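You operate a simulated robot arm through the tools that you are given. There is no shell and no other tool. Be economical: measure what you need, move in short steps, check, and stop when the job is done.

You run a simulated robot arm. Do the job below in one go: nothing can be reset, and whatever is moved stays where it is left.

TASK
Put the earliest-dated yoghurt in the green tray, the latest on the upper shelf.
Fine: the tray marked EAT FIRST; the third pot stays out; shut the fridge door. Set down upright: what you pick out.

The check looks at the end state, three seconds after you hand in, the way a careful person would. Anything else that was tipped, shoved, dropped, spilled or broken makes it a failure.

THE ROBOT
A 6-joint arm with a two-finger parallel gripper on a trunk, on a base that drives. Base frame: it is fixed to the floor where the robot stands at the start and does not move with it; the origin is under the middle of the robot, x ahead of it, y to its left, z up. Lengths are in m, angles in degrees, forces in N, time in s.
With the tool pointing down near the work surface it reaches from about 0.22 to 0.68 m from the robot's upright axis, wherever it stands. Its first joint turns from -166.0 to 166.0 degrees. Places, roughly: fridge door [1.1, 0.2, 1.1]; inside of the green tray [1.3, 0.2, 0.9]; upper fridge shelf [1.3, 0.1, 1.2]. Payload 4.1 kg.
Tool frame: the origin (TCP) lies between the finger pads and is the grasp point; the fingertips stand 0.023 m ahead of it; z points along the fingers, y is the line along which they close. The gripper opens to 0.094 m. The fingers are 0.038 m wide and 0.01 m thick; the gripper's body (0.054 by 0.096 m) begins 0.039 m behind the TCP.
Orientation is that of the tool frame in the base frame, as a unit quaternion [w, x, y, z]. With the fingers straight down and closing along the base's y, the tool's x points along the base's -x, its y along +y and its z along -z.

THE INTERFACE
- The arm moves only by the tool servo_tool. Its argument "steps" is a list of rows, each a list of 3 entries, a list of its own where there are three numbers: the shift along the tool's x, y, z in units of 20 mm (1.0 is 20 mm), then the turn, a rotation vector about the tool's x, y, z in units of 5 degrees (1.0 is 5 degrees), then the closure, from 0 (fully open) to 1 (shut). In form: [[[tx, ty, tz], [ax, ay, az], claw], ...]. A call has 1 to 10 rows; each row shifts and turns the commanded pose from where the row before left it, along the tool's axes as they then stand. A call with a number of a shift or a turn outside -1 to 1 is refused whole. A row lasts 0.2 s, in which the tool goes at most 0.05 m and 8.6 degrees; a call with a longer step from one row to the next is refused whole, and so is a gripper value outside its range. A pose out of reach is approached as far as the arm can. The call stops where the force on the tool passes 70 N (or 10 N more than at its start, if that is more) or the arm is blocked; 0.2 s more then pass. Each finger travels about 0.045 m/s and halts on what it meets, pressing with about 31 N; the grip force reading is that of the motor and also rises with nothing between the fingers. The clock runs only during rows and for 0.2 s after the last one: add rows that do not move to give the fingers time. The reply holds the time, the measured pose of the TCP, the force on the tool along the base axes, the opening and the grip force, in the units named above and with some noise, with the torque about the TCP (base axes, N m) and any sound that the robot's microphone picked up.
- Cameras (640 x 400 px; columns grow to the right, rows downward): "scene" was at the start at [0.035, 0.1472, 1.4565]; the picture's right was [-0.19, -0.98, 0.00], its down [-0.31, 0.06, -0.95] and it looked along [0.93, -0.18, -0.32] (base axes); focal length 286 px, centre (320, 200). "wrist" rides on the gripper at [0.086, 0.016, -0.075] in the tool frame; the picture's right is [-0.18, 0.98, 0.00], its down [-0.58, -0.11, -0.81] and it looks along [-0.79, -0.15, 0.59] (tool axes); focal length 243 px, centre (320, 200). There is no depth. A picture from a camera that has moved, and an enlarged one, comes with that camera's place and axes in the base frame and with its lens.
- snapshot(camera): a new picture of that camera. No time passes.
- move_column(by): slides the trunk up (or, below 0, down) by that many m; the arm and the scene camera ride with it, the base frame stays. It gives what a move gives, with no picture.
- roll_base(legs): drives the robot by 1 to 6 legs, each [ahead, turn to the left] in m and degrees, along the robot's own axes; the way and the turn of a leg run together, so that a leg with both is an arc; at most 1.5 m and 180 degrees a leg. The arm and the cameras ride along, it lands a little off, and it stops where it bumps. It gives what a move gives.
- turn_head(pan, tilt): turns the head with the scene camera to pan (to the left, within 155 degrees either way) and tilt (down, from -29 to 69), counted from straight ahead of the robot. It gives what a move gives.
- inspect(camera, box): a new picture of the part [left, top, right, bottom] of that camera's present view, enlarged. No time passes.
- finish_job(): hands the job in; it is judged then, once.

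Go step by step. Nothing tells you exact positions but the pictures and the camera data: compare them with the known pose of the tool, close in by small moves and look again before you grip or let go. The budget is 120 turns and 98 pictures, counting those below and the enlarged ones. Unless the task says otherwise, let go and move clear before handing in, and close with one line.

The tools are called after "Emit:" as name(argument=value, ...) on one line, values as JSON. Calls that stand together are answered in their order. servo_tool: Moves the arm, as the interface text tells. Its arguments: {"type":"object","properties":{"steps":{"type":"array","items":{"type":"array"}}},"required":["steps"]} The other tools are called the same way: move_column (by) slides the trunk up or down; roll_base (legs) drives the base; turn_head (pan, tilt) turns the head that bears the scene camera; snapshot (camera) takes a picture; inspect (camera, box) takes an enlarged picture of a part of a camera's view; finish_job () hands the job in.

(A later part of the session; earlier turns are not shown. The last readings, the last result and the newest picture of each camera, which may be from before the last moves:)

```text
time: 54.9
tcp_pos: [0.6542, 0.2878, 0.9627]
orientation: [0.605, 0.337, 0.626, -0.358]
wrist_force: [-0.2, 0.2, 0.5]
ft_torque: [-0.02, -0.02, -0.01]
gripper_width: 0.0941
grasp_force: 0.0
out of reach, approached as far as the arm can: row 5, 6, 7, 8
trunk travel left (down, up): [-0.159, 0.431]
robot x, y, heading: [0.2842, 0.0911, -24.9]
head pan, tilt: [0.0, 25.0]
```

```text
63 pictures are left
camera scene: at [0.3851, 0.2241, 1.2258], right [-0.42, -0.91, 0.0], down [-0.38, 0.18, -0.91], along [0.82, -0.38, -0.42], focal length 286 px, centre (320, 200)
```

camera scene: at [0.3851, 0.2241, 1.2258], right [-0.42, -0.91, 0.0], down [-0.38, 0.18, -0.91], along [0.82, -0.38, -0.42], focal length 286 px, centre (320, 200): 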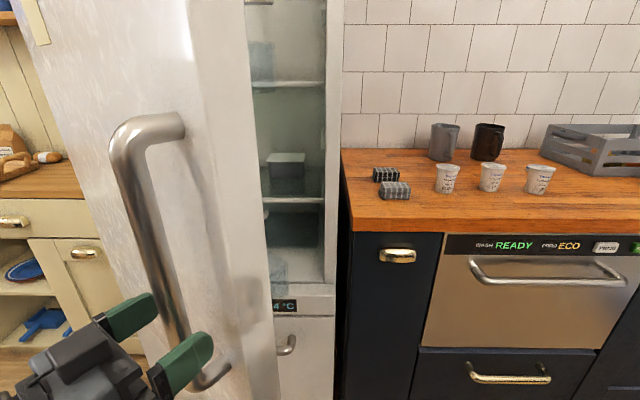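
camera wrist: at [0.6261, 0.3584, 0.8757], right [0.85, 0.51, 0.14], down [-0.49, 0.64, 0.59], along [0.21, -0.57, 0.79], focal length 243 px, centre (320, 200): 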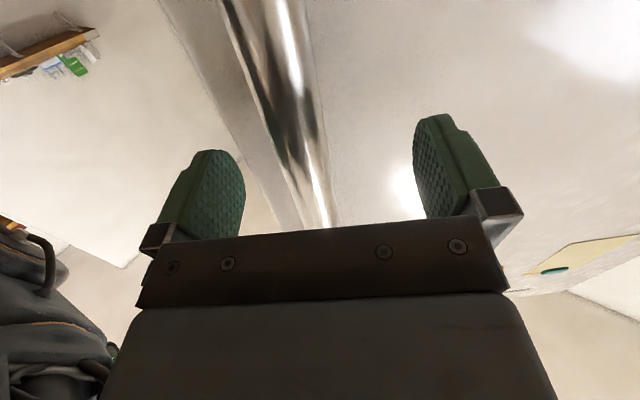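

Turning the base left moves the tool straight along its retreat direction, so I'll use that.

Emit:
roll_base(legs=[[0, 13]])

Emit:
snapshot(camera="wrist")

```text
time: 56.1
tcp_pos: [0.5993, 0.3671, 0.9623]
orientation: [0.643, 0.264, 0.66, -0.286]
wrist_force: [-0.7, -0.9, 0.1]
ft_torque: [-0.02, -0.01, 0.0]
gripper_width: 0.0938
grasp_force: 0.1
trunk travel left (down, up): [-0.159, 0.431]
robot x, y, heading: [0.2805, 0.0877, -12.1]
head pan, tilt: [0.0, 25.0]
```

```text
62 pictures are left
camera wrist: at [0.5567, 0.4284, 0.8759], right [0.71, 0.69, 0.14], down [-0.62, 0.51, 0.59], along [0.33, -0.51, 0.79], focal length 243 px, centre (320, 200)
```

wrist: 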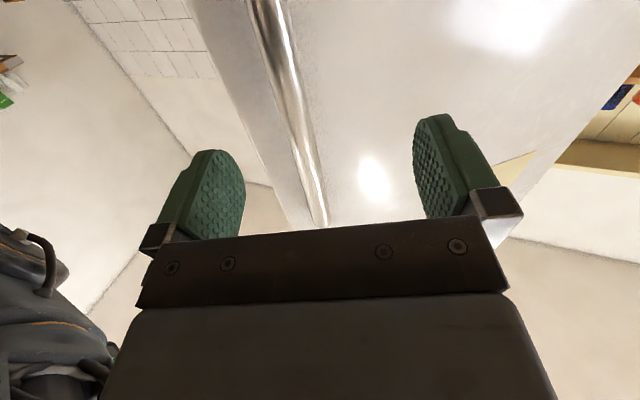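

Clear of the handle. I'll reverse, bring the closed gripper back to the front centre, and straighten it.

Emit:
roll_base(legs=[[-0.35, 0]])

Emit:
servo_tool(steps=[[[0, -0.5, 1], [0, 0, 0], 1], [[0, -0.5, 1], [0, 0, 0], 1], [[0, -0.5, 1], [0, 0, 0], 1], [[0, -0.5, 1], [0, 0, 0], 1], [[0, -0.5, 1], [0, 0, 0], 1], [[0, -0.5, 1], [0, 0, 0], 1], [[0, -0.5, 1], [0, 0, 0], 1], [[0, -0.5, 1], [0, 0, 0], 1], [[0, -0.5, 1], [0, 0, 0], 1], [[0, -0.5, 1], [0, 0, 0], 1]])

Emit:
servo_tool(steps=[[[0, 0, 0.3], [-1, 0, 0], 1], [[0, 0, 0.3], [-1, 0, 0], 1], [[0, 0, 0.3], [-1, 0, 0], 1], [[0, 0, 0.3], [-1, 0, 0], 1], [[0, 0, 0.3], [-1, 0, 0], 1], [[0, 0, 0.3], [-1, 0, 0], 1], [[0, 0, 0.3], [-1, 0, 0], 1]])

Emit:
snapshot(camera="scene")

```text
time: 58.4
tcp_pos: [0.2552, 0.4367, 0.9621]
orientation: [0.641, 0.269, 0.658, -0.29]
wrist_force: [0.2, 0.6, 0.9]
ft_torque: [0.04, -0.01, -0.02]
gripper_width: 0.0937
grasp_force: 0.0
trunk travel left (down, up): [-0.159, 0.431]
robot x, y, heading: [-0.0645, 0.1627, -12.5]
head pan, tilt: [0.0, 25.0]
```

```text
time: 60.5
tcp_pos: [0.3212, 0.2234, 0.9649]
orientation: [0.642, 0.266, 0.659, -0.288]
wrist_force: [-0.2, 0.7, -0.8]
ft_torque: [0.0, 0.01, 0.02]
gripper_width: 0.0003
grasp_force: 31.0
trunk travel left (down, up): [-0.159, 0.431]
robot x, y, heading: [-0.0632, 0.1619, -12.3]
head pan, tilt: [0.0, 25.0]
```

```text
time: 62.1
tcp_pos: [0.3574, 0.2025, 0.9634]
orientation: [0.691, 0.062, 0.716, -0.079]
wrist_force: [-0.6, 0.2, 0.1]
ft_torque: [0.01, -0.03, -0.02]
gripper_width: 0.0001
grasp_force: 31.1
trunk travel left (down, up): [-0.159, 0.431]
robot x, y, heading: [-0.0647, 0.162, -12.7]
head pan, tilt: [0.0, 25.0]
```

```text
61 pictures are left
camera scene: at [0.0067, 0.3167, 1.2258], right [-0.21, -0.98, 0.0], down [-0.41, 0.09, -0.91], along [0.89, -0.19, -0.42], focal length 286 px, centre (320, 200)
```

scene: 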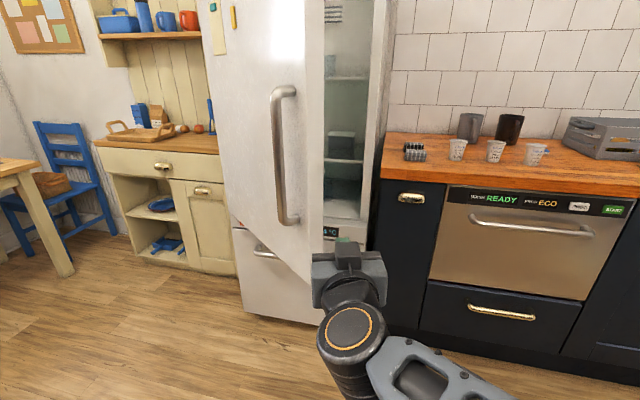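

Now shift the gripper right so it passes right of the door's edge, then drive ahead.

Emit:
servo_tool(steps=[[[0, -1, 0.3], [0, 0, 0], 1], [[0, -1, 0.3], [0, 0, 0], 1], [[0, -1, 0.3], [0, 0, 0], 1], [[0, -1, 0.3], [0, 0, 0], 1], [[0, -1, 0.3], [0, 0, 0], 1], [[0, -1, 0.3], [0, 0, 0], 1], [[0, -1, 0.3], [0, 0, 0], 1], [[0, -1, 0.3], [0, 0, 0], 1], [[0, -1, 0.3], [0, 0, 0], 1], [[0, -1, 0.3], [0, 0, 0], 1]])

Emit:
roll_base(legs=[[0.3, 0]])

Emit:
turn_head(pan=0, tilt=15)

Emit:
snapshot(camera="scene")

```text
time: 63.1
tcp_pos: [0.368, 0.2107, 0.9465]
orientation: [0.681, -0.016, 0.732, -0.012]
wrist_force: [-1.0, -0.4, 0.6]
ft_torque: [0.0, -0.05, 0.0]
gripper_width: 0.0001
grasp_force: 31.5
trunk travel left (down, up): [-0.159, 0.431]
robot x, y, heading: [-0.0643, 0.1622, -12.5]
head pan, tilt: [0.0, 25.0]
stopped in row 4: the arm was blocked; the commanded pose is now the measured one
```

```text
time: 65.1
tcp_pos: [0.6589, 0.1455, 0.9468]
orientation: [0.681, -0.014, 0.732, -0.014]
wrist_force: [-0.4, 0.2, 0.9]
ft_torque: [0.02, -0.01, 0.01]
gripper_width: 0.0
grasp_force: 30.9
trunk travel left (down, up): [-0.159, 0.431]
robot x, y, heading: [0.2262, 0.1013, -12.3]
head pan, tilt: [0.0, 25.0]
```

```text
time: 65.8
tcp_pos: [0.6588, 0.1465, 0.9462]
orientation: [0.68, -0.014, 0.733, -0.014]
wrist_force: [-0.5, -0.2, 0.8]
ft_torque: [0.02, -0.02, 0.0]
gripper_width: 0.0001
grasp_force: 31.3
trunk travel left (down, up): [-0.159, 0.431]
robot x, y, heading: [0.2242, 0.1036, -12.4]
head pan, tilt: [0.0, 15.0]
```

```text
60 pictures are left
camera scene: at [0.2977, 0.2529, 1.2421], right [-0.21, -0.98, 0.0], down [-0.25, 0.06, -0.97], along [0.94, -0.21, -0.26], focal length 286 px, centre (320, 200)
```

scene: 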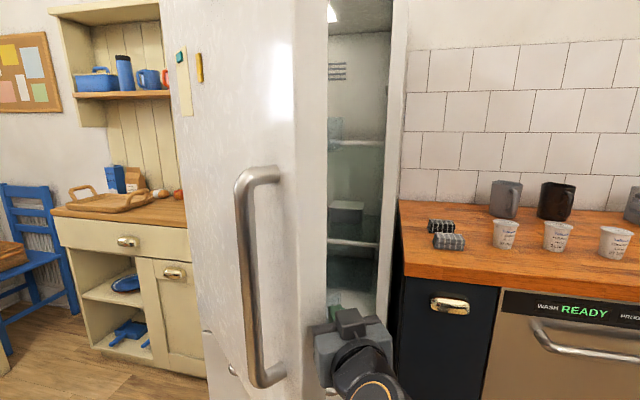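

The arm stopped early (blocked by its own fold) but nothing was touched; the gripper is right beside the door's edge. Next I move forward a little, then push left gently.

Emit:
servo_tool(steps=[[[0, -0.3, 0.8], [0, 0, 0], 1], [[0, -0.3, 0.8], [0, 0, 0], 1], [[0, 0, 0.8], [0, 0, 0], 1], [[0, 0, 0.8], [0, 0, 0], 1]])

Emit:
snapshot(camera="wrist")

Emit:
snapshot(camera="scene")

```text
time: 66.5
tcp_pos: [0.6832, 0.1279, 0.9458]
orientation: [0.681, -0.009, 0.732, -0.016]
wrist_force: [-49.0, -30.5, -3.6]
ft_torque: [0.66, -1.49, 3.47]
gripper_width: 0.0002
grasp_force: 31.0
trunk travel left (down, up): [-0.159, 0.431]
robot x, y, heading: [0.2226, 0.0968, -12.6]
head pan, tilt: [0.0, 15.0]
stopped in row 3: the force on the tool passed its limit at 90 N (the readings are from after the stop); the commanded pose is now the measured one
```

```text
59 pictures are left
camera wrist: at [0.6028, 0.1412, 0.8646], right [0.02, 0.99, 0.15], down [-0.76, -0.08, 0.64], along [0.64, -0.13, 0.75], focal length 243 px, centre (320, 200)
```

wrist: 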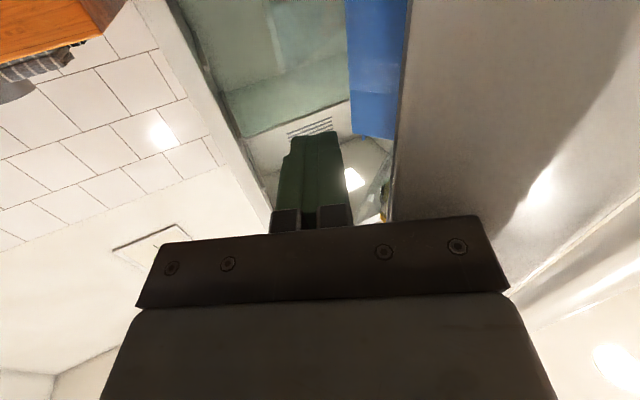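

```text
58 pictures are left
camera scene: at [0.2921, 0.2494, 1.2429], right [-0.22, -0.98, 0.0], down [-0.25, 0.06, -0.97], along [0.94, -0.21, -0.26], focal length 286 px, centre (320, 200)
```

scene: 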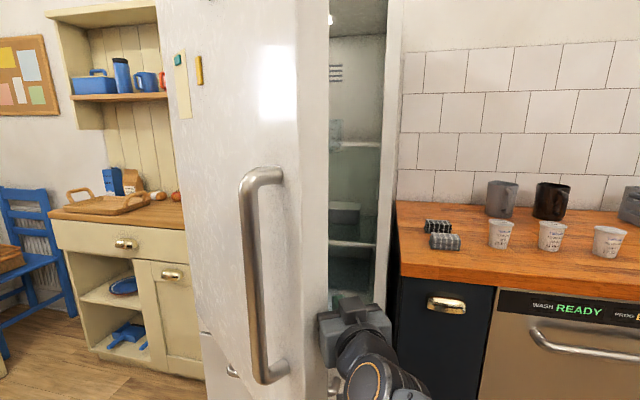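

The gripper body's left side met the door's edge face. Backing up, going further right, then forward.

Emit:
servo_tool(steps=[[[0, 0, -0.8], [0, 0, 0], 1], [[0, -0.7, -0.4], [0, 0, 0], 1], [[0, -0.8, 0], [0, 0, 0], 1], [[0, -0.8, 0], [0, 0, 0], 1], [[0, -0.7, 0], [0, 0, 0], 1]])

Emit:
snapshot(camera="wrist")

```text
time: 67.7
tcp_pos: [0.6696, 0.075, 0.9364]
orientation: [0.669, -0.014, 0.743, -0.013]
wrist_force: [-0.2, -0.5, -0.1]
ft_torque: [-0.02, -0.01, -0.03]
gripper_width: 0.0
grasp_force: 31.0
trunk travel left (down, up): [-0.159, 0.431]
robot x, y, heading: [0.2257, 0.0981, -12.2]
head pan, tilt: [0.0, 15.0]
```

```text
57 pictures are left
camera wrist: at [0.5863, 0.0868, 0.8577], right [0.02, 0.99, 0.15], down [-0.74, -0.09, 0.67], along [0.67, -0.12, 0.73], focal length 243 px, centre (320, 200)
```

wrist: 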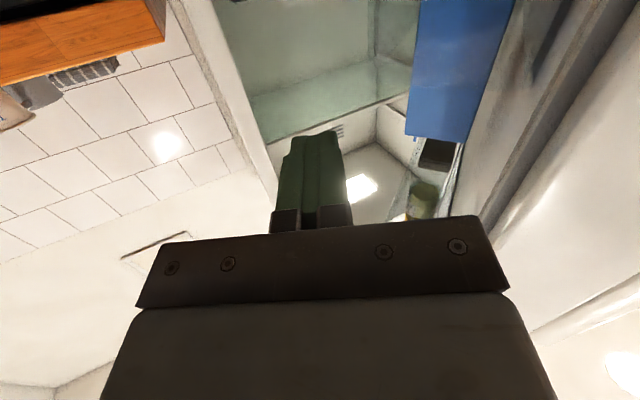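

There's a blue carton in the door's inner bin, so I'll push only on the door's edge with the gripper's side. Forward 5 cm first.

Emit:
servo_tool(steps=[[[0, 0, 0.7], [0, -0.2, 0], 1], [[0, 0, 0.7], [0, -0.2, 0], 1], [[0, 0, 0.7], [0, -0.2, 0], 1], [[0, 0, 0.7], [0, -0.2, 0], 1]])

Emit:
snapshot(camera="scene")

Emit:
snapshot(camera="wrist")

```text
time: 68.7
tcp_pos: [0.7191, 0.0699, 0.9448]
orientation: [0.705, -0.013, 0.709, -0.014]
wrist_force: [-1.1, -0.9, 0.1]
ft_torque: [0.02, -0.05, -0.01]
gripper_width: 0.0001
grasp_force: 30.9
trunk travel left (down, up): [-0.159, 0.431]
robot x, y, heading: [0.2272, 0.0994, -12.3]
head pan, tilt: [0.0, 15.0]
```

```text
56 pictures are left
camera scene: at [0.2971, 0.2528, 1.2421], right [-0.22, -0.98, 0.0], down [-0.25, 0.06, -0.97], along [0.94, -0.21, -0.26], focal length 286 px, centre (320, 200)
```

scene: 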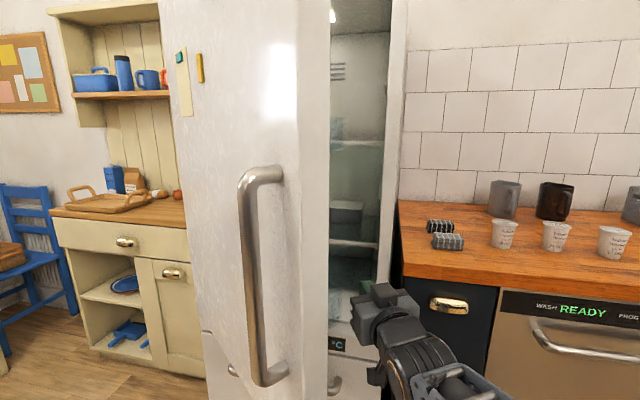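

```text
55 pictures are left
camera wrist: at [0.6444, 0.0829, 0.8581], right [0.01, 0.99, 0.14], down [-0.8, -0.08, 0.59], along [0.6, -0.12, 0.79], focal length 243 px, centre (320, 200)
```

wrist: 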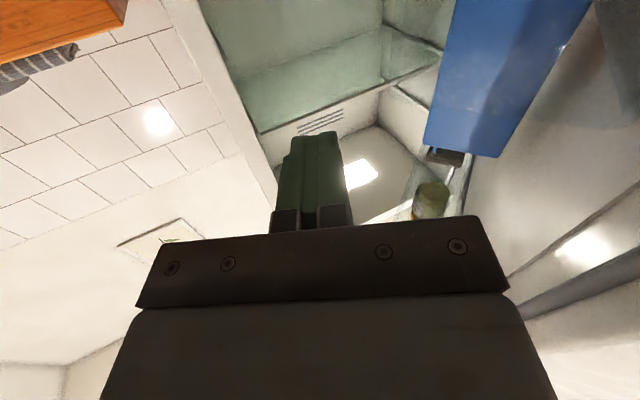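

To keep the fingers away from the door's contents, I'll yaw the tool to the right while shifting right, so only the gripper's flank meets the door edge.

Emit:
servo_tool(steps=[[[0, -0.4, 0], [1, 0, 0], 1], [[0, -0.4, 0], [1, 0, 0], 1], [[0, -0.4, 0], [1, 0, 0], 1], [[0, -0.4, 0], [1, 0, 0], 1], [[0, -0.4, 0], [1, 0, 0], 1], [[0, -0.4, 0], [1, 0, 0], 1]])

Emit:
snapshot(camera="scene")

```text
time: 70.1
tcp_pos: [0.7085, 0.0249, 0.9473]
orientation: [0.683, 0.17, 0.682, -0.199]
wrist_force: [0.3, 0.3, 1.0]
ft_torque: [0.0, -0.01, -0.05]
gripper_width: 0.0
grasp_force: 31.0
trunk travel left (down, up): [-0.159, 0.431]
robot x, y, heading: [0.2247, 0.0969, -12.6]
head pan, tilt: [0.0, 15.0]
```

```text
54 pictures are left
camera scene: at [0.2973, 0.2528, 1.2421], right [-0.22, -0.98, 0.0], down [-0.25, 0.06, -0.97], along [0.94, -0.21, -0.26], focal length 286 px, centre (320, 200)
```

scene: 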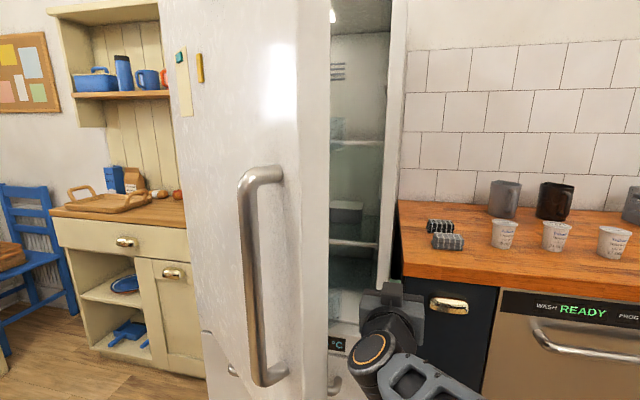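

Pushing left gently.

Emit:
servo_tool(steps=[[[0, 0.52, -0.3], [0, 0, 0], 1], [[0, 0.52, -0.3], [0, 0, 0], 1], [[0, 0.52, -0.3], [0, 0, 0], 1], [[0, 0.52, -0.3], [0, 0, 0], 1], [[0, 0.52, -0.3], [0, 0, 0], 1], [[0, 0.52, -0.3], [0, 0, 0], 1], [[0, 0.52, -0.3], [0, 0, 0], 1], [[0, 0.52, -0.3], [0, 0, 0], 1], [[0, 0.52, -0.3], [0, 0, 0], 1], [[0, 0.52, -0.3], [0, 0, 0], 1]])

Emit:
snapshot(camera="scene")

```text
time: 71.4
tcp_pos: [0.7027, 0.0813, 0.9439]
orientation: [0.683, 0.177, 0.68, -0.201]
wrist_force: [-36.5, -19.8, -2.4]
ft_torque: [0.29, -0.99, 4.33]
gripper_width: 0.0003
grasp_force: 30.8
trunk travel left (down, up): [-0.159, 0.431]
robot x, y, heading: [0.2217, 0.0979, -12.6]
head pan, tilt: [0.0, 15.0]
stopped in row 6: the force on the tool passed its limit at 79 N (the readings are from after the stop); the commanded pose is now the measured one
```

```text
53 pictures are left
camera scene: at [0.2934, 0.2503, 1.2427], right [-0.22, -0.97, 0.0], down [-0.25, 0.06, -0.97], along [0.94, -0.21, -0.26], focal length 286 px, centre (320, 200)
```

scene: 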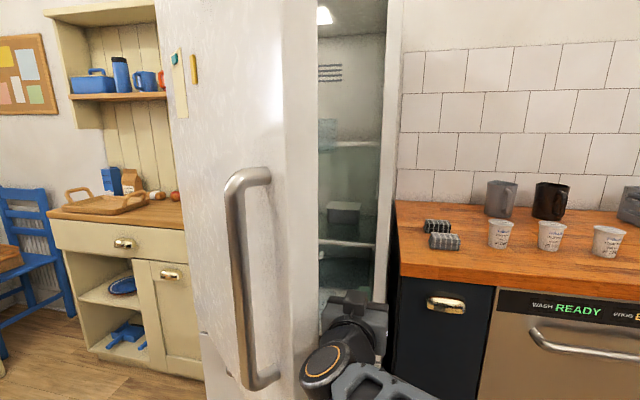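

The flank hit the edge face end-on. I'll step right, go further in, and push again from behind the inner corner.

Emit:
servo_tool(steps=[[[0, -0.6, 0], [0, 0, 0], 1], [[0, -0.6, 0.3], [0, 0, 0], 1], [[0, -0.2, 0.8], [0, 0, 0], 1], [[0, 0.2, 0.8], [0, 0, 0], 1], [[0, 0.4, 0.7], [0, 0, 0], 1], [[0, 0.4, 0.7], [0, 0, 0], 1], [[0, 0.4, 0.7], [0, 0, 0], 1]])

Emit:
snapshot(camera="scene")

Emit:
snapshot(camera="wrist")

```text
time: 73.0
tcp_pos: [0.7743, 0.04, 0.9425]
orientation: [0.681, 0.177, 0.681, -0.204]
wrist_force: [-17.5, -17.3, -4.3]
ft_torque: [-0.47, 0.17, 1.55]
gripper_width: 0.0
grasp_force: 30.5
trunk travel left (down, up): [-0.159, 0.431]
robot x, y, heading: [0.2194, 0.0939, -12.6]
head pan, tilt: [0.0, 15.0]
```

```text
52 pictures are left
camera scene: at [0.2958, 0.2508, 1.2423], right [-0.22, -0.97, 0.0], down [-0.25, 0.06, -0.97], along [0.94, -0.21, -0.26], focal length 286 px, centre (320, 200)
```

scene: 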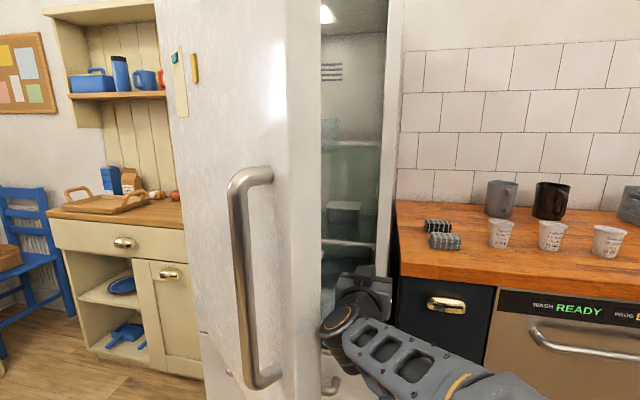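

```text
51 pictures are left
camera wrist: at [0.7181, 0.0883, 0.8553], right [0.51, 0.85, 0.15], down [-0.74, 0.35, 0.58], along [0.44, -0.4, 0.8], focal length 243 px, centre (320, 200)
```

wrist: 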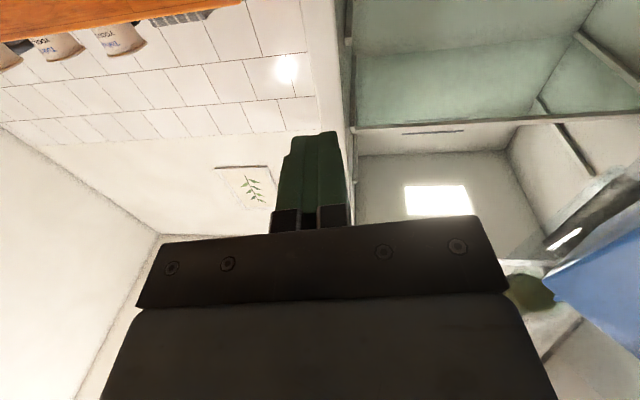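

The flank now presses the inner side of the door near its edge, and the carton sits much further along. I'll push slowly to the left.

Emit:
servo_tool(steps=[[[0, 0.45, -0.33], [0, 0, 0], 1], [[0, 0.45, -0.33], [0, 0, 0], 1], [[0, 0.45, -0.33], [0, 0, 0], 1], [[0, 0.45, -0.33], [0, 0, 0], 1], [[0, 0.45, -0.33], [0, 0, 0], 1], [[0, 0.45, -0.33], [0, 0, 0], 1]])

Emit:
snapshot(camera="scene")

```text
time: 73.4
tcp_pos: [0.7695, 0.0432, 0.9446]
orientation: [0.68, 0.18, 0.679, -0.209]
wrist_force: [-29.1, -23.3, 1.1]
ft_torque: [-0.18, 0.44, 2.6]
gripper_width: 0.0
grasp_force: 30.7
trunk travel left (down, up): [-0.159, 0.431]
robot x, y, heading: [0.223, 0.0986, -13.2]
head pan, tilt: [0.0, 15.0]
stopped in row 2: the force on the tool passed its limit at 78 N (the readings are from after the stop); the commanded pose is now the measured one
```

```text
50 pictures are left
camera scene: at [0.295, 0.2493, 1.2428], right [-0.23, -0.97, 0.0], down [-0.25, 0.06, -0.97], along [0.94, -0.22, -0.26], focal length 286 px, centre (320, 200)
```

scene: 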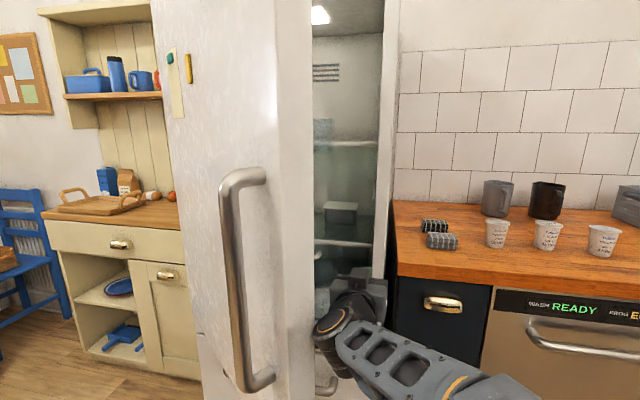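

The contact angle was poor. I'll step right, yaw the tool left so its flat side is roughly parallel to the door, and push again.

Emit:
servo_tool(steps=[[[0, -0.8, 0], [0, 0, 0], 1], [[0, -0.8, 0], [-1, 0, 0], 1], [[0, -0.5, 0], [-1, 0, 0], 1], [[0, 0, 0], [-1, 0, 0], 1], [[0, 0, 0], [-1, 0, 0], 1], [[0, 0, 0], [-1, 0, 0], 1], [[0, 0, 0], [-1, 0, 0], 1], [[0, 0, 0], [-1, 0, 0], 1], [[0, 0, 0], [-1, 0, 0], 1]])

Emit:
snapshot(camera="wrist")

```text
time: 75.4
tcp_pos: [0.7515, 0.0123, 0.9435]
orientation: [0.699, -0.065, 0.711, 0.039]
wrist_force: [0.4, 0.0, 0.2]
ft_torque: [-0.03, 0.01, -0.03]
gripper_width: 0.0002
grasp_force: 30.5
trunk travel left (down, up): [-0.159, 0.431]
robot x, y, heading: [0.2209, 0.0989, -13.1]
head pan, tilt: [0.0, 15.0]
```

```text
49 pictures are left
camera wrist: at [0.6743, 0.0134, 0.857], right [-0.14, 0.98, 0.15], down [-0.77, -0.2, 0.6], along [0.62, -0.03, 0.79], focal length 243 px, centre (320, 200)
```

wrist: 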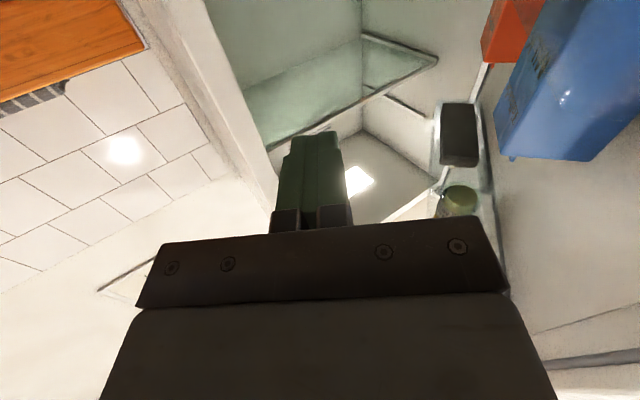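

The carton's top is at about z 0.99, so I'll raise the trunk so the gripper pushes above it.

Emit:
move_column(by=0.13)

Emit:
snapshot(camera="wrist")

```text
time: 77.0
tcp_pos: [0.7508, 0.0122, 1.0722]
orientation: [0.699, -0.067, 0.711, 0.038]
wrist_force: [0.4, 0.2, -0.8]
ft_torque: [0.03, -0.01, 0.0]
gripper_width: 0.0
grasp_force: 30.9
trunk travel left (down, up): [-0.289, 0.301]
robot x, y, heading: [0.2237, 0.0966, -12.8]
head pan, tilt: [0.0, 15.0]
```

```text
48 pictures are left
camera wrist: at [0.6745, 0.0136, 0.9871], right [-0.14, 0.98, 0.15], down [-0.77, -0.2, 0.6], along [0.62, -0.03, 0.79], focal length 243 px, centre (320, 200)
```

wrist: 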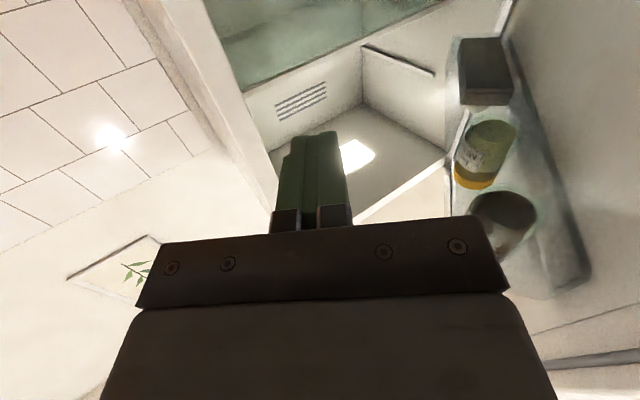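

The upper bin sits at about z 1.25, so this height is free. Pushing left.

Emit:
servo_tool(steps=[[[0, 0.7, 0], [0, 0, 0], 1], [[0, 0.7, 0], [0, 0, 0], 1], [[0, 0.7, 0], [0, 0, 0], 1], [[0, 0.7, 0], [0, 0, 0], 1], [[0, 0.7, 0], [0, 0, 0], 1], [[0, 0.6, 0], [0.2, 0, 0], 1], [[0, 0.6, 0], [0.2, 0, 0], 1], [[0, 0.6, 0], [0.2, 0, 0], 1], [[0, 0.6, 0], [0.2, 0, 0], 1], [[0, 0.6, 0], [0.2, 0, 0], 1]])

Emit:
snapshot(camera="scene")

```text
time: 79.2
tcp_pos: [0.7356, 0.1391, 1.0683]
orientation: [0.701, -0.035, 0.712, 0.006]
wrist_force: [0.5, 0.0, 0.0]
ft_torque: [0.0, -0.01, 0.02]
gripper_width: 0.0
grasp_force: 31.1
trunk travel left (down, up): [-0.289, 0.301]
robot x, y, heading: [0.2256, 0.0991, -13.1]
head pan, tilt: [0.0, 15.0]
```

```text
47 pictures are left
camera scene: at [0.2979, 0.2522, 1.3721], right [-0.23, -0.97, 0.0], down [-0.25, 0.06, -0.97], along [0.94, -0.22, -0.26], focal length 286 px, centre (320, 200)
```

scene: 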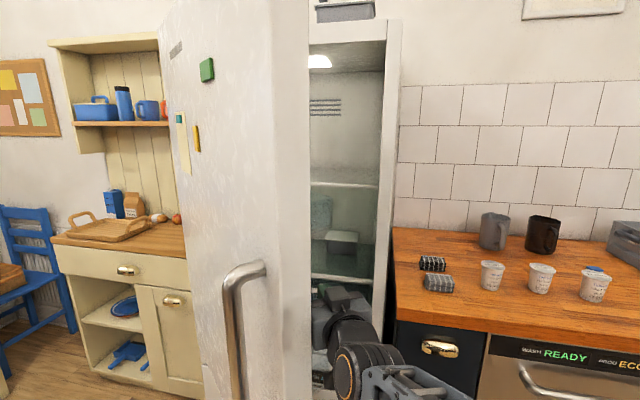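

No contact yet; continuing left.

Emit:
servo_tool(steps=[[[0, 0.6, 0], [0.2, 0, 0], 1], [[0, 0.6, 0], [0.2, 0, 0], 1], [[0, 0.6, 0], [0.2, 0, 0], 1], [[0, 0.6, 0], [0.2, 0, 0], 1], [[0, 0.6, 0], [0.2, 0, 0], 1], [[0, 0.6, 0], [0.2, 0, 0], 1], [[0, 0.6, 0], [0.2, 0, 0], 1], [[0, 0.6, 0], [0.2, 0, 0], 1], [[0, 0.6, 0], [0.2, 0, 0], 1], [[0, 0.6, 0], [0.2, 0, 0], 1]])

Emit:
snapshot(camera="scene")

```text
time: 81.4
tcp_pos: [0.7383, 0.2616, 1.0632]
orientation: [0.702, 0.026, 0.71, -0.056]
wrist_force: [0.0, 0.2, -0.3]
ft_torque: [-0.03, -0.03, -0.01]
gripper_width: 0.0003
grasp_force: 30.9
trunk travel left (down, up): [-0.289, 0.301]
robot x, y, heading: [0.2282, 0.1012, -12.9]
head pan, tilt: [0.0, 15.0]
```

```text
46 pictures are left
camera scene: at [0.2978, 0.2521, 1.3721], right [-0.23, -0.97, 0.0], down [-0.25, 0.06, -0.97], along [0.94, -0.22, -0.26], focal length 286 px, centre (320, 200)
```

scene: 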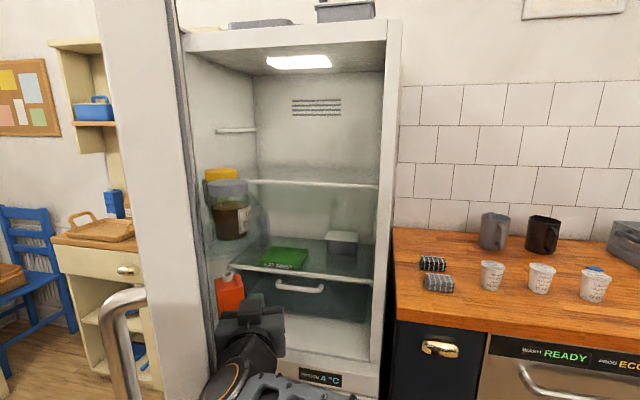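

Excellent: the door is swinging open and I can see the green tray on the lower shelf and the upper shelf above it. Pushing further.

Emit:
servo_tool(steps=[[[0, 0.6, 0], [0.4, 0, 0], 1], [[0, 0.6, 0], [0.4, 0, 0], 1], [[0, 0.6, 0], [0.4, 0, 0], 1], [[0, 0.6, 0], [0.4, 0, 0], 1], [[0, 0.6, 0], [0.4, 0, 0], 1], [[0, 0.6, 0], [0.4, 0, 0], 1], [[0, 0.6, 0], [0.4, 0, 0], 1], [[0, 0.6, 0], [0.4, 0, 0], 1], [[0, 0.6, 0], [0.4, 0, 0], 1], [[0, 0.6, 0], [0.4, 0, 0], 1]])

Emit:
snapshot(camera="scene")

```text
time: 83.6
tcp_pos: [0.7697, 0.3756, 1.0586]
orientation: [0.687, 0.147, 0.689, -0.177]
wrist_force: [0.7, 0.8, 0.0]
ft_torque: [-0.02, 0.01, 0.01]
gripper_width: 0.0002
grasp_force: 30.8
trunk travel left (down, up): [-0.289, 0.301]
robot x, y, heading: [0.2219, 0.0965, -13.0]
head pan, tilt: [0.0, 15.0]
```

```text
45 pictures are left
camera scene: at [0.2977, 0.2521, 1.372], right [-0.23, -0.97, 0.0], down [-0.25, 0.06, -0.97], along [0.94, -0.22, -0.26], focal length 286 px, centre (320, 200)
```

scene: 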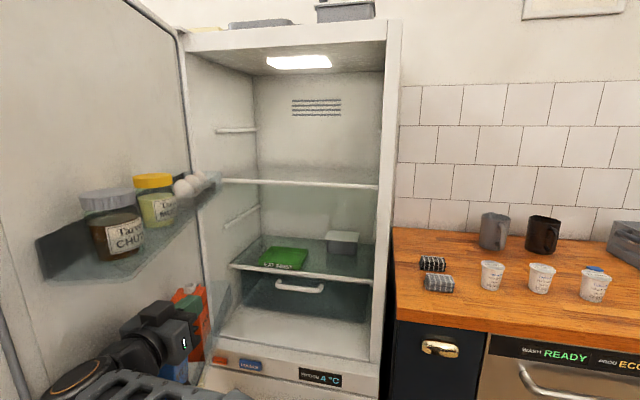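

The door is nearly 90° open. I'll check the gripper's surroundings in the door bin.

Emit:
inspect(camera="scene", box=[20, 160, 380, 400])

Emit:
snapshot(camera="wrist")

```text
1.67 times, centred on (200, 280) of scene
camera zoom: at [0.2977, 0.2521, 1.372], right [-0.23, -0.97, 0.0], down [-0.25, 0.06, -0.97], along [0.94, -0.22, -0.26], focal length 477 px, centre (520, 67)
```

zoom: 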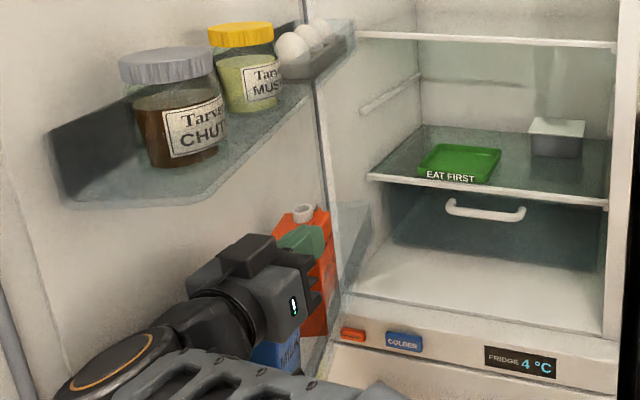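

```text
43 pictures are left
camera wrist: at [0.7088, 0.4207, 0.9699], right [0.44, 0.88, 0.14], down [-0.76, 0.29, 0.58], along [0.47, -0.37, 0.8], focal length 243 px, centre (320, 200)
```

wrist: 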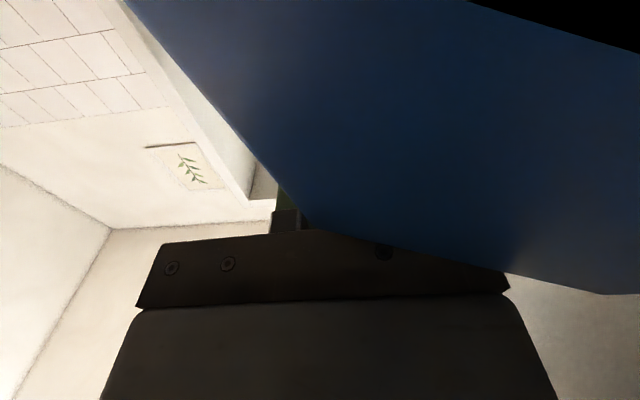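

The wrist camera is right up against the milk carton. I'll back away to the right and check that the carton is still upright.

Emit:
servo_tool(steps=[[[0, -0.6, 0], [0, 0, 0], 1], [[0, -0.6, 0], [0, 0, 0], 1], [[0, -0.6, 0], [0, 0, 0], 1], [[0, -0.6, -0.3], [0, 0, 0], 1], [[0, -0.6, -0.5], [0, 0, 0], 1], [[0, -0.6, -0.5], [0, 0, 0], 1], [[0, -0.6, -0.5], [0, 0, 0], 1], [[0, -0.6, -0.5], [0, 0, 0], 1]])

Emit:
snapshot(camera="scene")

```text
time: 85.4
tcp_pos: [0.6841, 0.3103, 1.0617]
orientation: [0.687, 0.148, 0.689, -0.178]
wrist_force: [0.4, -1.1, -0.4]
ft_torque: [-0.04, 0.02, 0.01]
gripper_width: 0.0001
grasp_force: 31.3
trunk travel left (down, up): [-0.289, 0.301]
robot x, y, heading: [0.2245, 0.0981, -13.0]
head pan, tilt: [0.0, 15.0]
```

```text
42 pictures are left
camera scene: at [0.2979, 0.2521, 1.3721], right [-0.23, -0.97, 0.0], down [-0.25, 0.06, -0.97], along [0.94, -0.22, -0.26], focal length 286 px, centre (320, 200)
```

scene: 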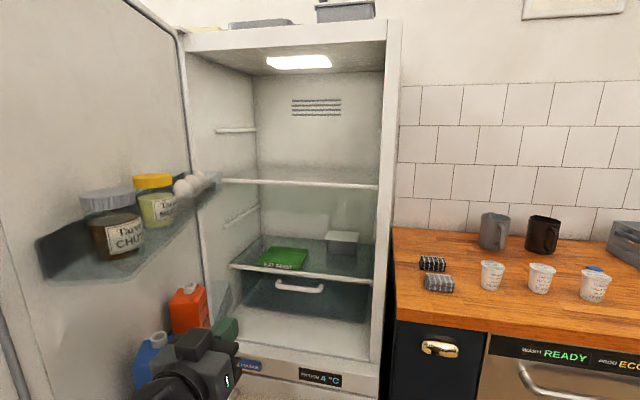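

The juice and milk are upright and the door is wide open. My pot estimates are 02 (0.889, -0.390), 21 (0.843, -0.505) and 27 (0.781, -0.609), counter z ≈ 0.915. I'll centre the arm and pitch the tool down 45° before driving over.

Emit:
servo_tool(steps=[[[0, -0.9, 0], [-0.9, 0, 0], 0], [[0, -0.9, 0], [-0.9, 0, 0], 0], [[0, -0.9, 0], [-0.9, 0, 0], 0], [[0, -0.9, 0], [0, 1, 0], 0], [[0, -0.9, 0], [0, 1, 0], 0], [[0, -0.9, 0], [0, 1, 0], 0], [[0, -0.9, 0], [0, 1, 0], 0], [[0, -0.9, 0], [0, 1, 0], 0], [[0, -0.9, 0], [0, 1, 0], 0], [[0, -0.9, 0], [0, 1, 0], 0]])

Emit:
snapshot(camera="scene")

```text
time: 87.6
tcp_pos: [0.636, 0.137, 1.0702]
orientation: [0.455, 0.092, 0.883, -0.071]
wrist_force: [0.3, -0.3, -0.4]
ft_torque: [0.01, -0.01, -0.01]
gripper_width: 0.094
grasp_force: 0.1
trunk travel left (down, up): [-0.289, 0.301]
robot x, y, heading: [0.224, 0.0968, -12.8]
head pan, tilt: [0.0, 15.0]
```

```text
41 pictures are left
camera scene: at [0.2978, 0.2521, 1.3721], right [-0.23, -0.97, 0.0], down [-0.25, 0.06, -0.97], along [0.94, -0.22, -0.26], focal length 286 px, centre (320, 200)
```

scene: 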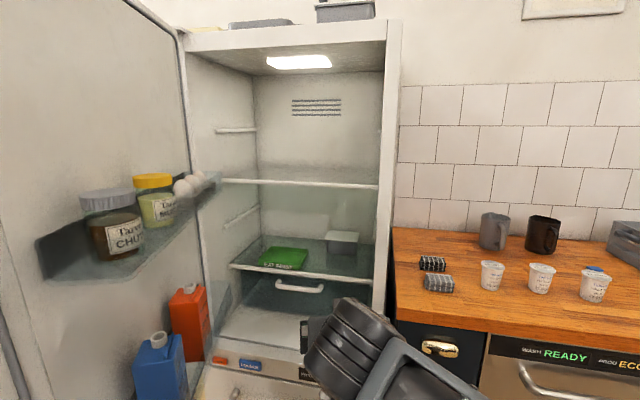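

All upright. Driving over to the pots.

Emit:
roll_base(legs=[[0, -49.3], [0.26, 0], [0, 37.8]])

Emit:
turn_head(pan=0, tilt=30)

Emit:
snapshot(camera="scene")

Emit:
snapshot(camera="wrist")

```text
time: 93.5
tcp_pos: [0.7547, -0.168, 1.0698]
orientation: [0.447, 0.173, 0.871, -0.112]
wrist_force: [-0.3, 0.1, -0.1]
ft_torque: [-0.02, 0.02, -0.01]
gripper_width: 0.0941
grasp_force: 0.0
trunk travel left (down, up): [-0.289, 0.301]
robot x, y, heading: [0.3419, -0.1308, -23.6]
head pan, tilt: [0.0, 15.0]
```

```text
time: 94.3
tcp_pos: [0.7547, -0.1689, 1.0701]
orientation: [0.446, 0.173, 0.871, -0.113]
wrist_force: [-0.1, 0.6, 0.4]
ft_torque: [0.02, 0.0, -0.02]
gripper_width: 0.094
grasp_force: 0.1
trunk travel left (down, up): [-0.289, 0.301]
robot x, y, heading: [0.3423, -0.1302, -23.8]
head pan, tilt: [0.0, 30.0]
```

```text
40 pictures are left
camera scene: at [0.4419, 0.0076, 1.3479], right [-0.4, -0.92, 0.0], down [-0.46, 0.2, -0.87], along [0.79, -0.35, -0.5], focal length 286 px, centre (320, 200)
```

scene: 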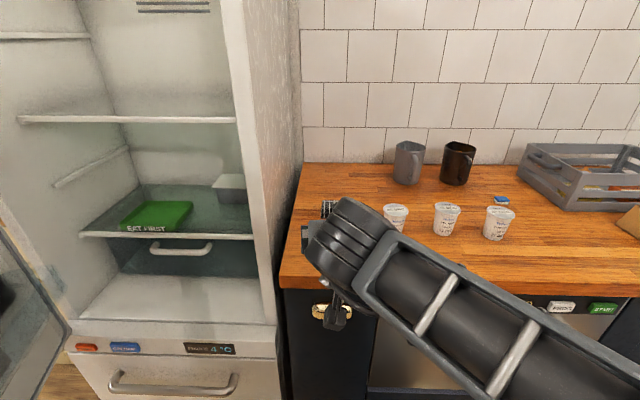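

```text
39 pictures are left
camera wrist: at [0.6601, -0.1112, 1.0415], right [0.49, 0.86, 0.11], down [-0.32, 0.07, 0.94], along [0.81, -0.5, 0.31], focal length 243 px, centre (320, 200)
```

wrist: 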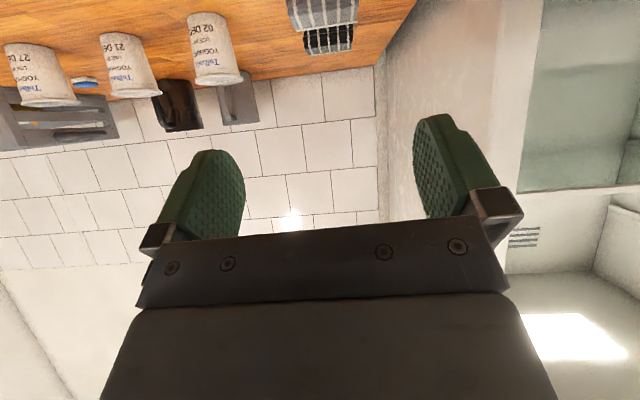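

Pot 02 is at about (0.89, -0.39). Moving to a pre-grasp 10 cm in front of it, pitched 45°.

Emit:
servo_tool(steps=[[[0, -0.73, 0], [0, 1, 0], 0], [[0, -0.73, 0], [0, 1, 0], 0], [[0, -0.73, 0.9], [0, 0, 0], 0], [[0, -0.73, 0.9], [0, 0, 0], 0], [[0, -0.73, 0.9], [0, 0, 0], 0], [[0, -0.73, 0.9], [0, 0, 0], 0], [[0, -0.73, 0.9], [0, 0, 0], 0], [[0, -0.73, 0.9], [0, 0, 0], 0], [[0, -0.73, 0.9], [0, 0, 0], 0], [[0, -0.73, 0.9], [0, 0, 0], 0]])

Emit:
snapshot(camera="wrist")

Emit:
snapshot(camera="scene")

```text
time: 96.5
tcp_pos: [0.8014, -0.3023, 0.9597]
orientation: [0.369, 0.183, 0.906, -0.101]
wrist_force: [-1.2, -0.4, 0.9]
ft_torque: [0.0, 0.04, -0.01]
gripper_width: 0.0938
grasp_force: 0.1
out of reach, approached as far as the arm can: row 7, 8, 9, 10
trunk travel left (down, up): [-0.289, 0.301]
robot x, y, heading: [0.346, -0.1334, -23.7]
head pan, tilt: [0.0, 30.0]
```

```text
38 pictures are left
camera wrist: at [0.7043, -0.2426, 0.95], right [0.52, 0.85, 0.08], down [-0.17, 0.01, 0.99], along [0.84, -0.53, 0.15], focal length 243 px, centre (320, 200)
```

wrist: 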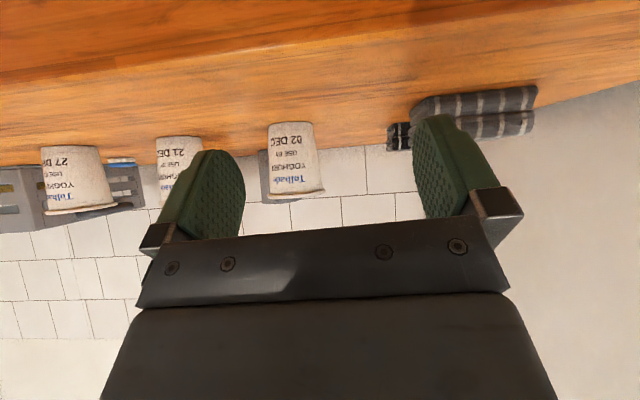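

```text
37 pictures are left
camera scene: at [0.4419, 0.0077, 1.3479], right [-0.4, -0.92, 0.0], down [-0.46, 0.2, -0.87], along [0.79, -0.35, -0.5], focal length 286 px, centre (320, 200)
```

scene: 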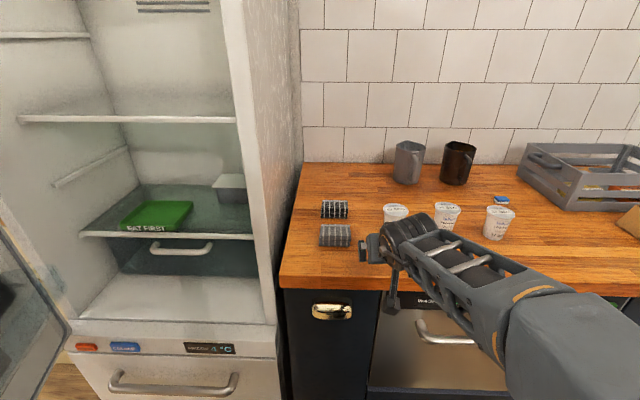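

The arm reached its limit sideways, but a small base turn to the right lines up the pot. Turning 4.4°, then advancing.

Emit:
roll_base(legs=[[0, -4.6]])

Emit:
servo_tool(steps=[[[-0.35, 0, 0.35], [0, 0, 0], 0], [[-0.35, 0, 0.35], [0, 0, 0], 0], [[-0.35, 0, 0.35], [0, 0, 0], 0], [[-0.35, 0, 0.35], [0, 0, 0], 0]])

Emit:
snapshot(camera="wrist")

```text
time: 97.4
tcp_pos: [0.7873, -0.3397, 0.9596]
orientation: [0.365, 0.219, 0.897, -0.117]
wrist_force: [-0.1, 0.4, -0.1]
ft_torque: [-0.02, -0.03, -0.02]
gripper_width: 0.094
grasp_force: 0.0
trunk travel left (down, up): [-0.289, 0.301]
robot x, y, heading: [0.3421, -0.1323, -28.2]
head pan, tilt: [0.0, 30.0]
```

```text
time: 98.4
tcp_pos: [0.8226, -0.3581, 0.9588]
orientation: [0.365, 0.22, 0.897, -0.119]
wrist_force: [0.8, 0.3, -0.4]
ft_torque: [-0.02, 0.02, 0.02]
gripper_width: 0.0941
grasp_force: 0.1
trunk travel left (down, up): [-0.289, 0.301]
robot x, y, heading: [0.3418, -0.1327, -28.3]
head pan, tilt: [0.0, 30.0]
```

```text
36 pictures are left
camera wrist: at [0.7296, -0.289, 0.9503], right [0.59, 0.8, 0.08], down [-0.17, 0.03, 0.99], along [0.79, -0.6, 0.15], focal length 243 px, centre (320, 200)
```

wrist: 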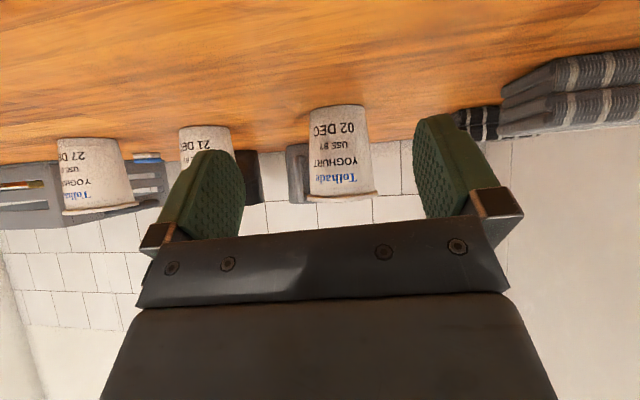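

Pot 02 is nearly centred. Advancing 5 cm, 1 cm left.

Emit:
servo_tool(steps=[[[-0.35, 0.1, 0.35], [0, 0, 0], 0], [[-0.35, 0.1, 0.35], [0, 0, 0], 0], [[-0.35, 0.1, 0.35], [0, 0, 0], 0], [[-0.35, 0.1, 0.35], [0, 0, 0], 0], [[-0.35, 0.1, 0.35], [0, 0, 0], 0]])

Emit:
snapshot(camera="wrist")

```text
time: 99.6
tcp_pos: [0.8697, -0.3724, 0.9594]
orientation: [0.365, 0.22, 0.897, -0.118]
wrist_force: [0.1, 0.4, 0.0]
ft_torque: [0.01, 0.01, 0.02]
gripper_width: 0.094
grasp_force: 0.0
trunk travel left (down, up): [-0.289, 0.301]
robot x, y, heading: [0.3428, -0.1298, -28.2]
head pan, tilt: [0.0, 30.0]
```

```text
35 pictures are left
camera wrist: at [0.778, -0.3048, 0.9493], right [0.59, 0.8, 0.08], down [-0.17, 0.03, 0.99], along [0.79, -0.59, 0.15], focal length 243 px, centre (320, 200)
```

wrist: 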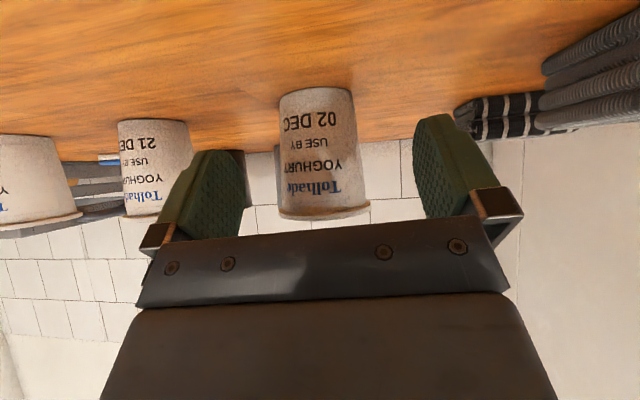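

Centred. Advancing another 3.6 cm and closing gently.

Emit:
servo_tool(steps=[[[-0.32, 0, 0.32], [0, 0, 0], 0], [[-0.32, 0, 0.32], [0, 0, 0], 0], [[-0.32, 0, 0.32], [0, 0, 0], 0], [[-0.32, 0, 0.32], [0, 0, 0], 0]])

Emit:
snapshot(camera="wrist")

```text
time: 100.6
tcp_pos: [0.9028, -0.3875, 0.9586]
orientation: [0.365, 0.221, 0.896, -0.122]
wrist_force: [-0.5, -0.1, -0.1]
ft_torque: [0.02, 0.01, -0.02]
gripper_width: 0.0939
grasp_force: 0.1
trunk travel left (down, up): [-0.289, 0.301]
robot x, y, heading: [0.3435, -0.1326, -28.6]
head pan, tilt: [0.0, 30.0]
```

```text
34 pictures are left
camera wrist: at [0.8103, -0.3191, 0.9482], right [0.59, 0.8, 0.07], down [-0.17, 0.03, 0.99], along [0.79, -0.6, 0.15], focal length 243 px, centre (320, 200)
```

wrist: 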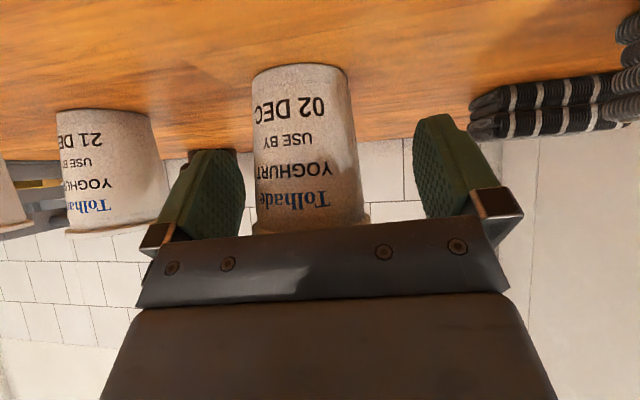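

A little further (1.2 cm) and slightly right, then close.

Emit:
servo_tool(steps=[[[-0.21, -0.15, 0.21], [0, 0, 0], 0], [[-0.21, -0.15, 0.21], [0, 0, 0], 0], [[0, 0, 0], [0, 0, 0], 0.45], [[0, 0, 0], [0, 0, 0], 0.6], [[0, 0, 0], [0, 0, 0], 0.6], [[0, 0, 0], [0, 0, 0], 0.6], [[0, 0, 0], [0, 0, 0], 0.6]])

Emit:
snapshot(camera="wrist")

```text
time: 102.2
tcp_pos: [0.9119, -0.3915, 0.9541]
orientation: [0.365, 0.221, 0.896, -0.122]
wrist_force: [-0.5, -0.9, 0.2]
ft_torque: [-0.02, -0.01, 0.02]
gripper_width: 0.057
grasp_force: 30.9
out of reach, approached as far as the arm can: row 1, 2
trunk travel left (down, up): [-0.289, 0.301]
robot x, y, heading: [0.3413, -0.134, -28.2]
head pan, tilt: [0.0, 30.0]
```

```text
33 pictures are left
camera wrist: at [0.8196, -0.3226, 0.9442], right [0.59, 0.8, 0.07], down [-0.17, 0.03, 0.99], along [0.79, -0.6, 0.15], focal length 243 px, centre (320, 200)
```

wrist: 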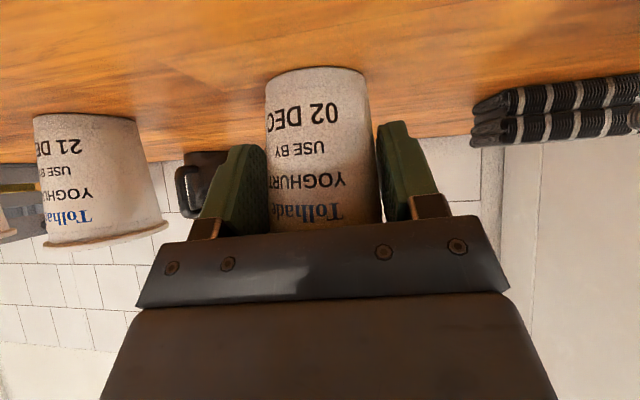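

Pot 02 is held at 57 mm. Lifting with the trunk, then checking.

Emit:
move_column(by=0.12)

Emit:
snapshot(camera="wrist")

```text
time: 103.7
tcp_pos: [0.9123, -0.391, 1.0744]
orientation: [0.365, 0.221, 0.896, -0.122]
wrist_force: [1.4, 0.3, -2.6]
ft_torque: [-0.02, 0.01, -0.03]
gripper_width: 0.0573
grasp_force: 30.9
trunk travel left (down, up): [-0.409, 0.181]
robot x, y, heading: [0.3446, -0.1335, -28.1]
head pan, tilt: [0.0, 30.0]
```

```text
32 pictures are left
camera wrist: at [0.8198, -0.3226, 1.0642], right [0.59, 0.8, 0.07], down [-0.17, 0.03, 0.99], along [0.79, -0.6, 0.15], focal length 243 px, centre (320, 200)
```

wrist: 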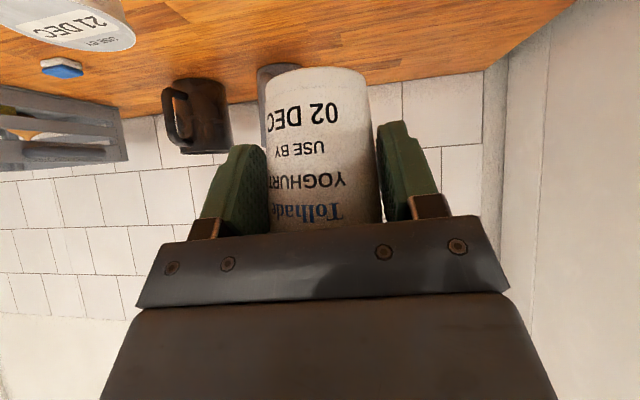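

Held firmly and upright. Reversing and lining up with the fridge.

Emit:
roll_base(legs=[[-0.55, 0], [0, 27.7], [0.35, 0]])

Emit:
turn_head(pan=0, tilt=20)

Emit:
snapshot(camera="scene")

```text
time: 110.1
tcp_pos: [0.8388, 0.1462, 1.0736]
orientation: [0.383, 0.007, 0.923, -0.034]
wrist_force: [-0.2, -0.1, -0.5]
ft_torque: [0.03, -0.01, 0.02]
gripper_width: 0.0575
grasp_force: 31.3
trunk travel left (down, up): [-0.409, 0.181]
robot x, y, heading: [0.2151, 0.1188, -1.4]
head pan, tilt: [0.0, 30.0]
```

```text
time: 110.8
tcp_pos: [0.838, 0.1446, 1.0743]
orientation: [0.384, 0.007, 0.923, -0.034]
wrist_force: [-0.3, -0.9, -1.4]
ft_torque: [-0.03, -0.01, -0.02]
gripper_width: 0.0577
grasp_force: 31.3
trunk travel left (down, up): [-0.409, 0.181]
robot x, y, heading: [0.2154, 0.1217, -1.4]
head pan, tilt: [0.0, 20.0]
```

```text
31 pictures are left
camera scene: at [0.2551, 0.2855, 1.4839], right [-0.03, -1.0, 0.0], down [-0.34, 0.01, -0.94], along [0.94, -0.02, -0.34], focal length 286 px, centre (320, 200)
```

scene: 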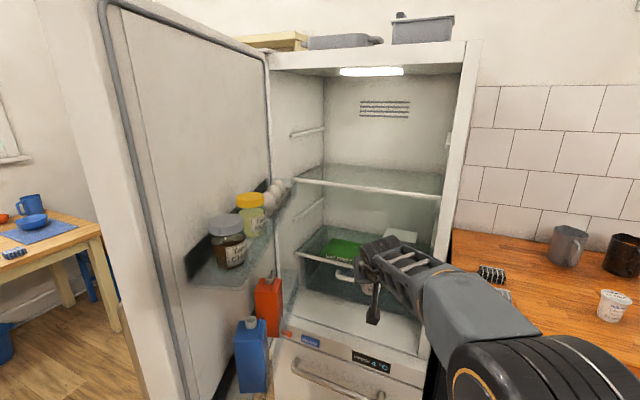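

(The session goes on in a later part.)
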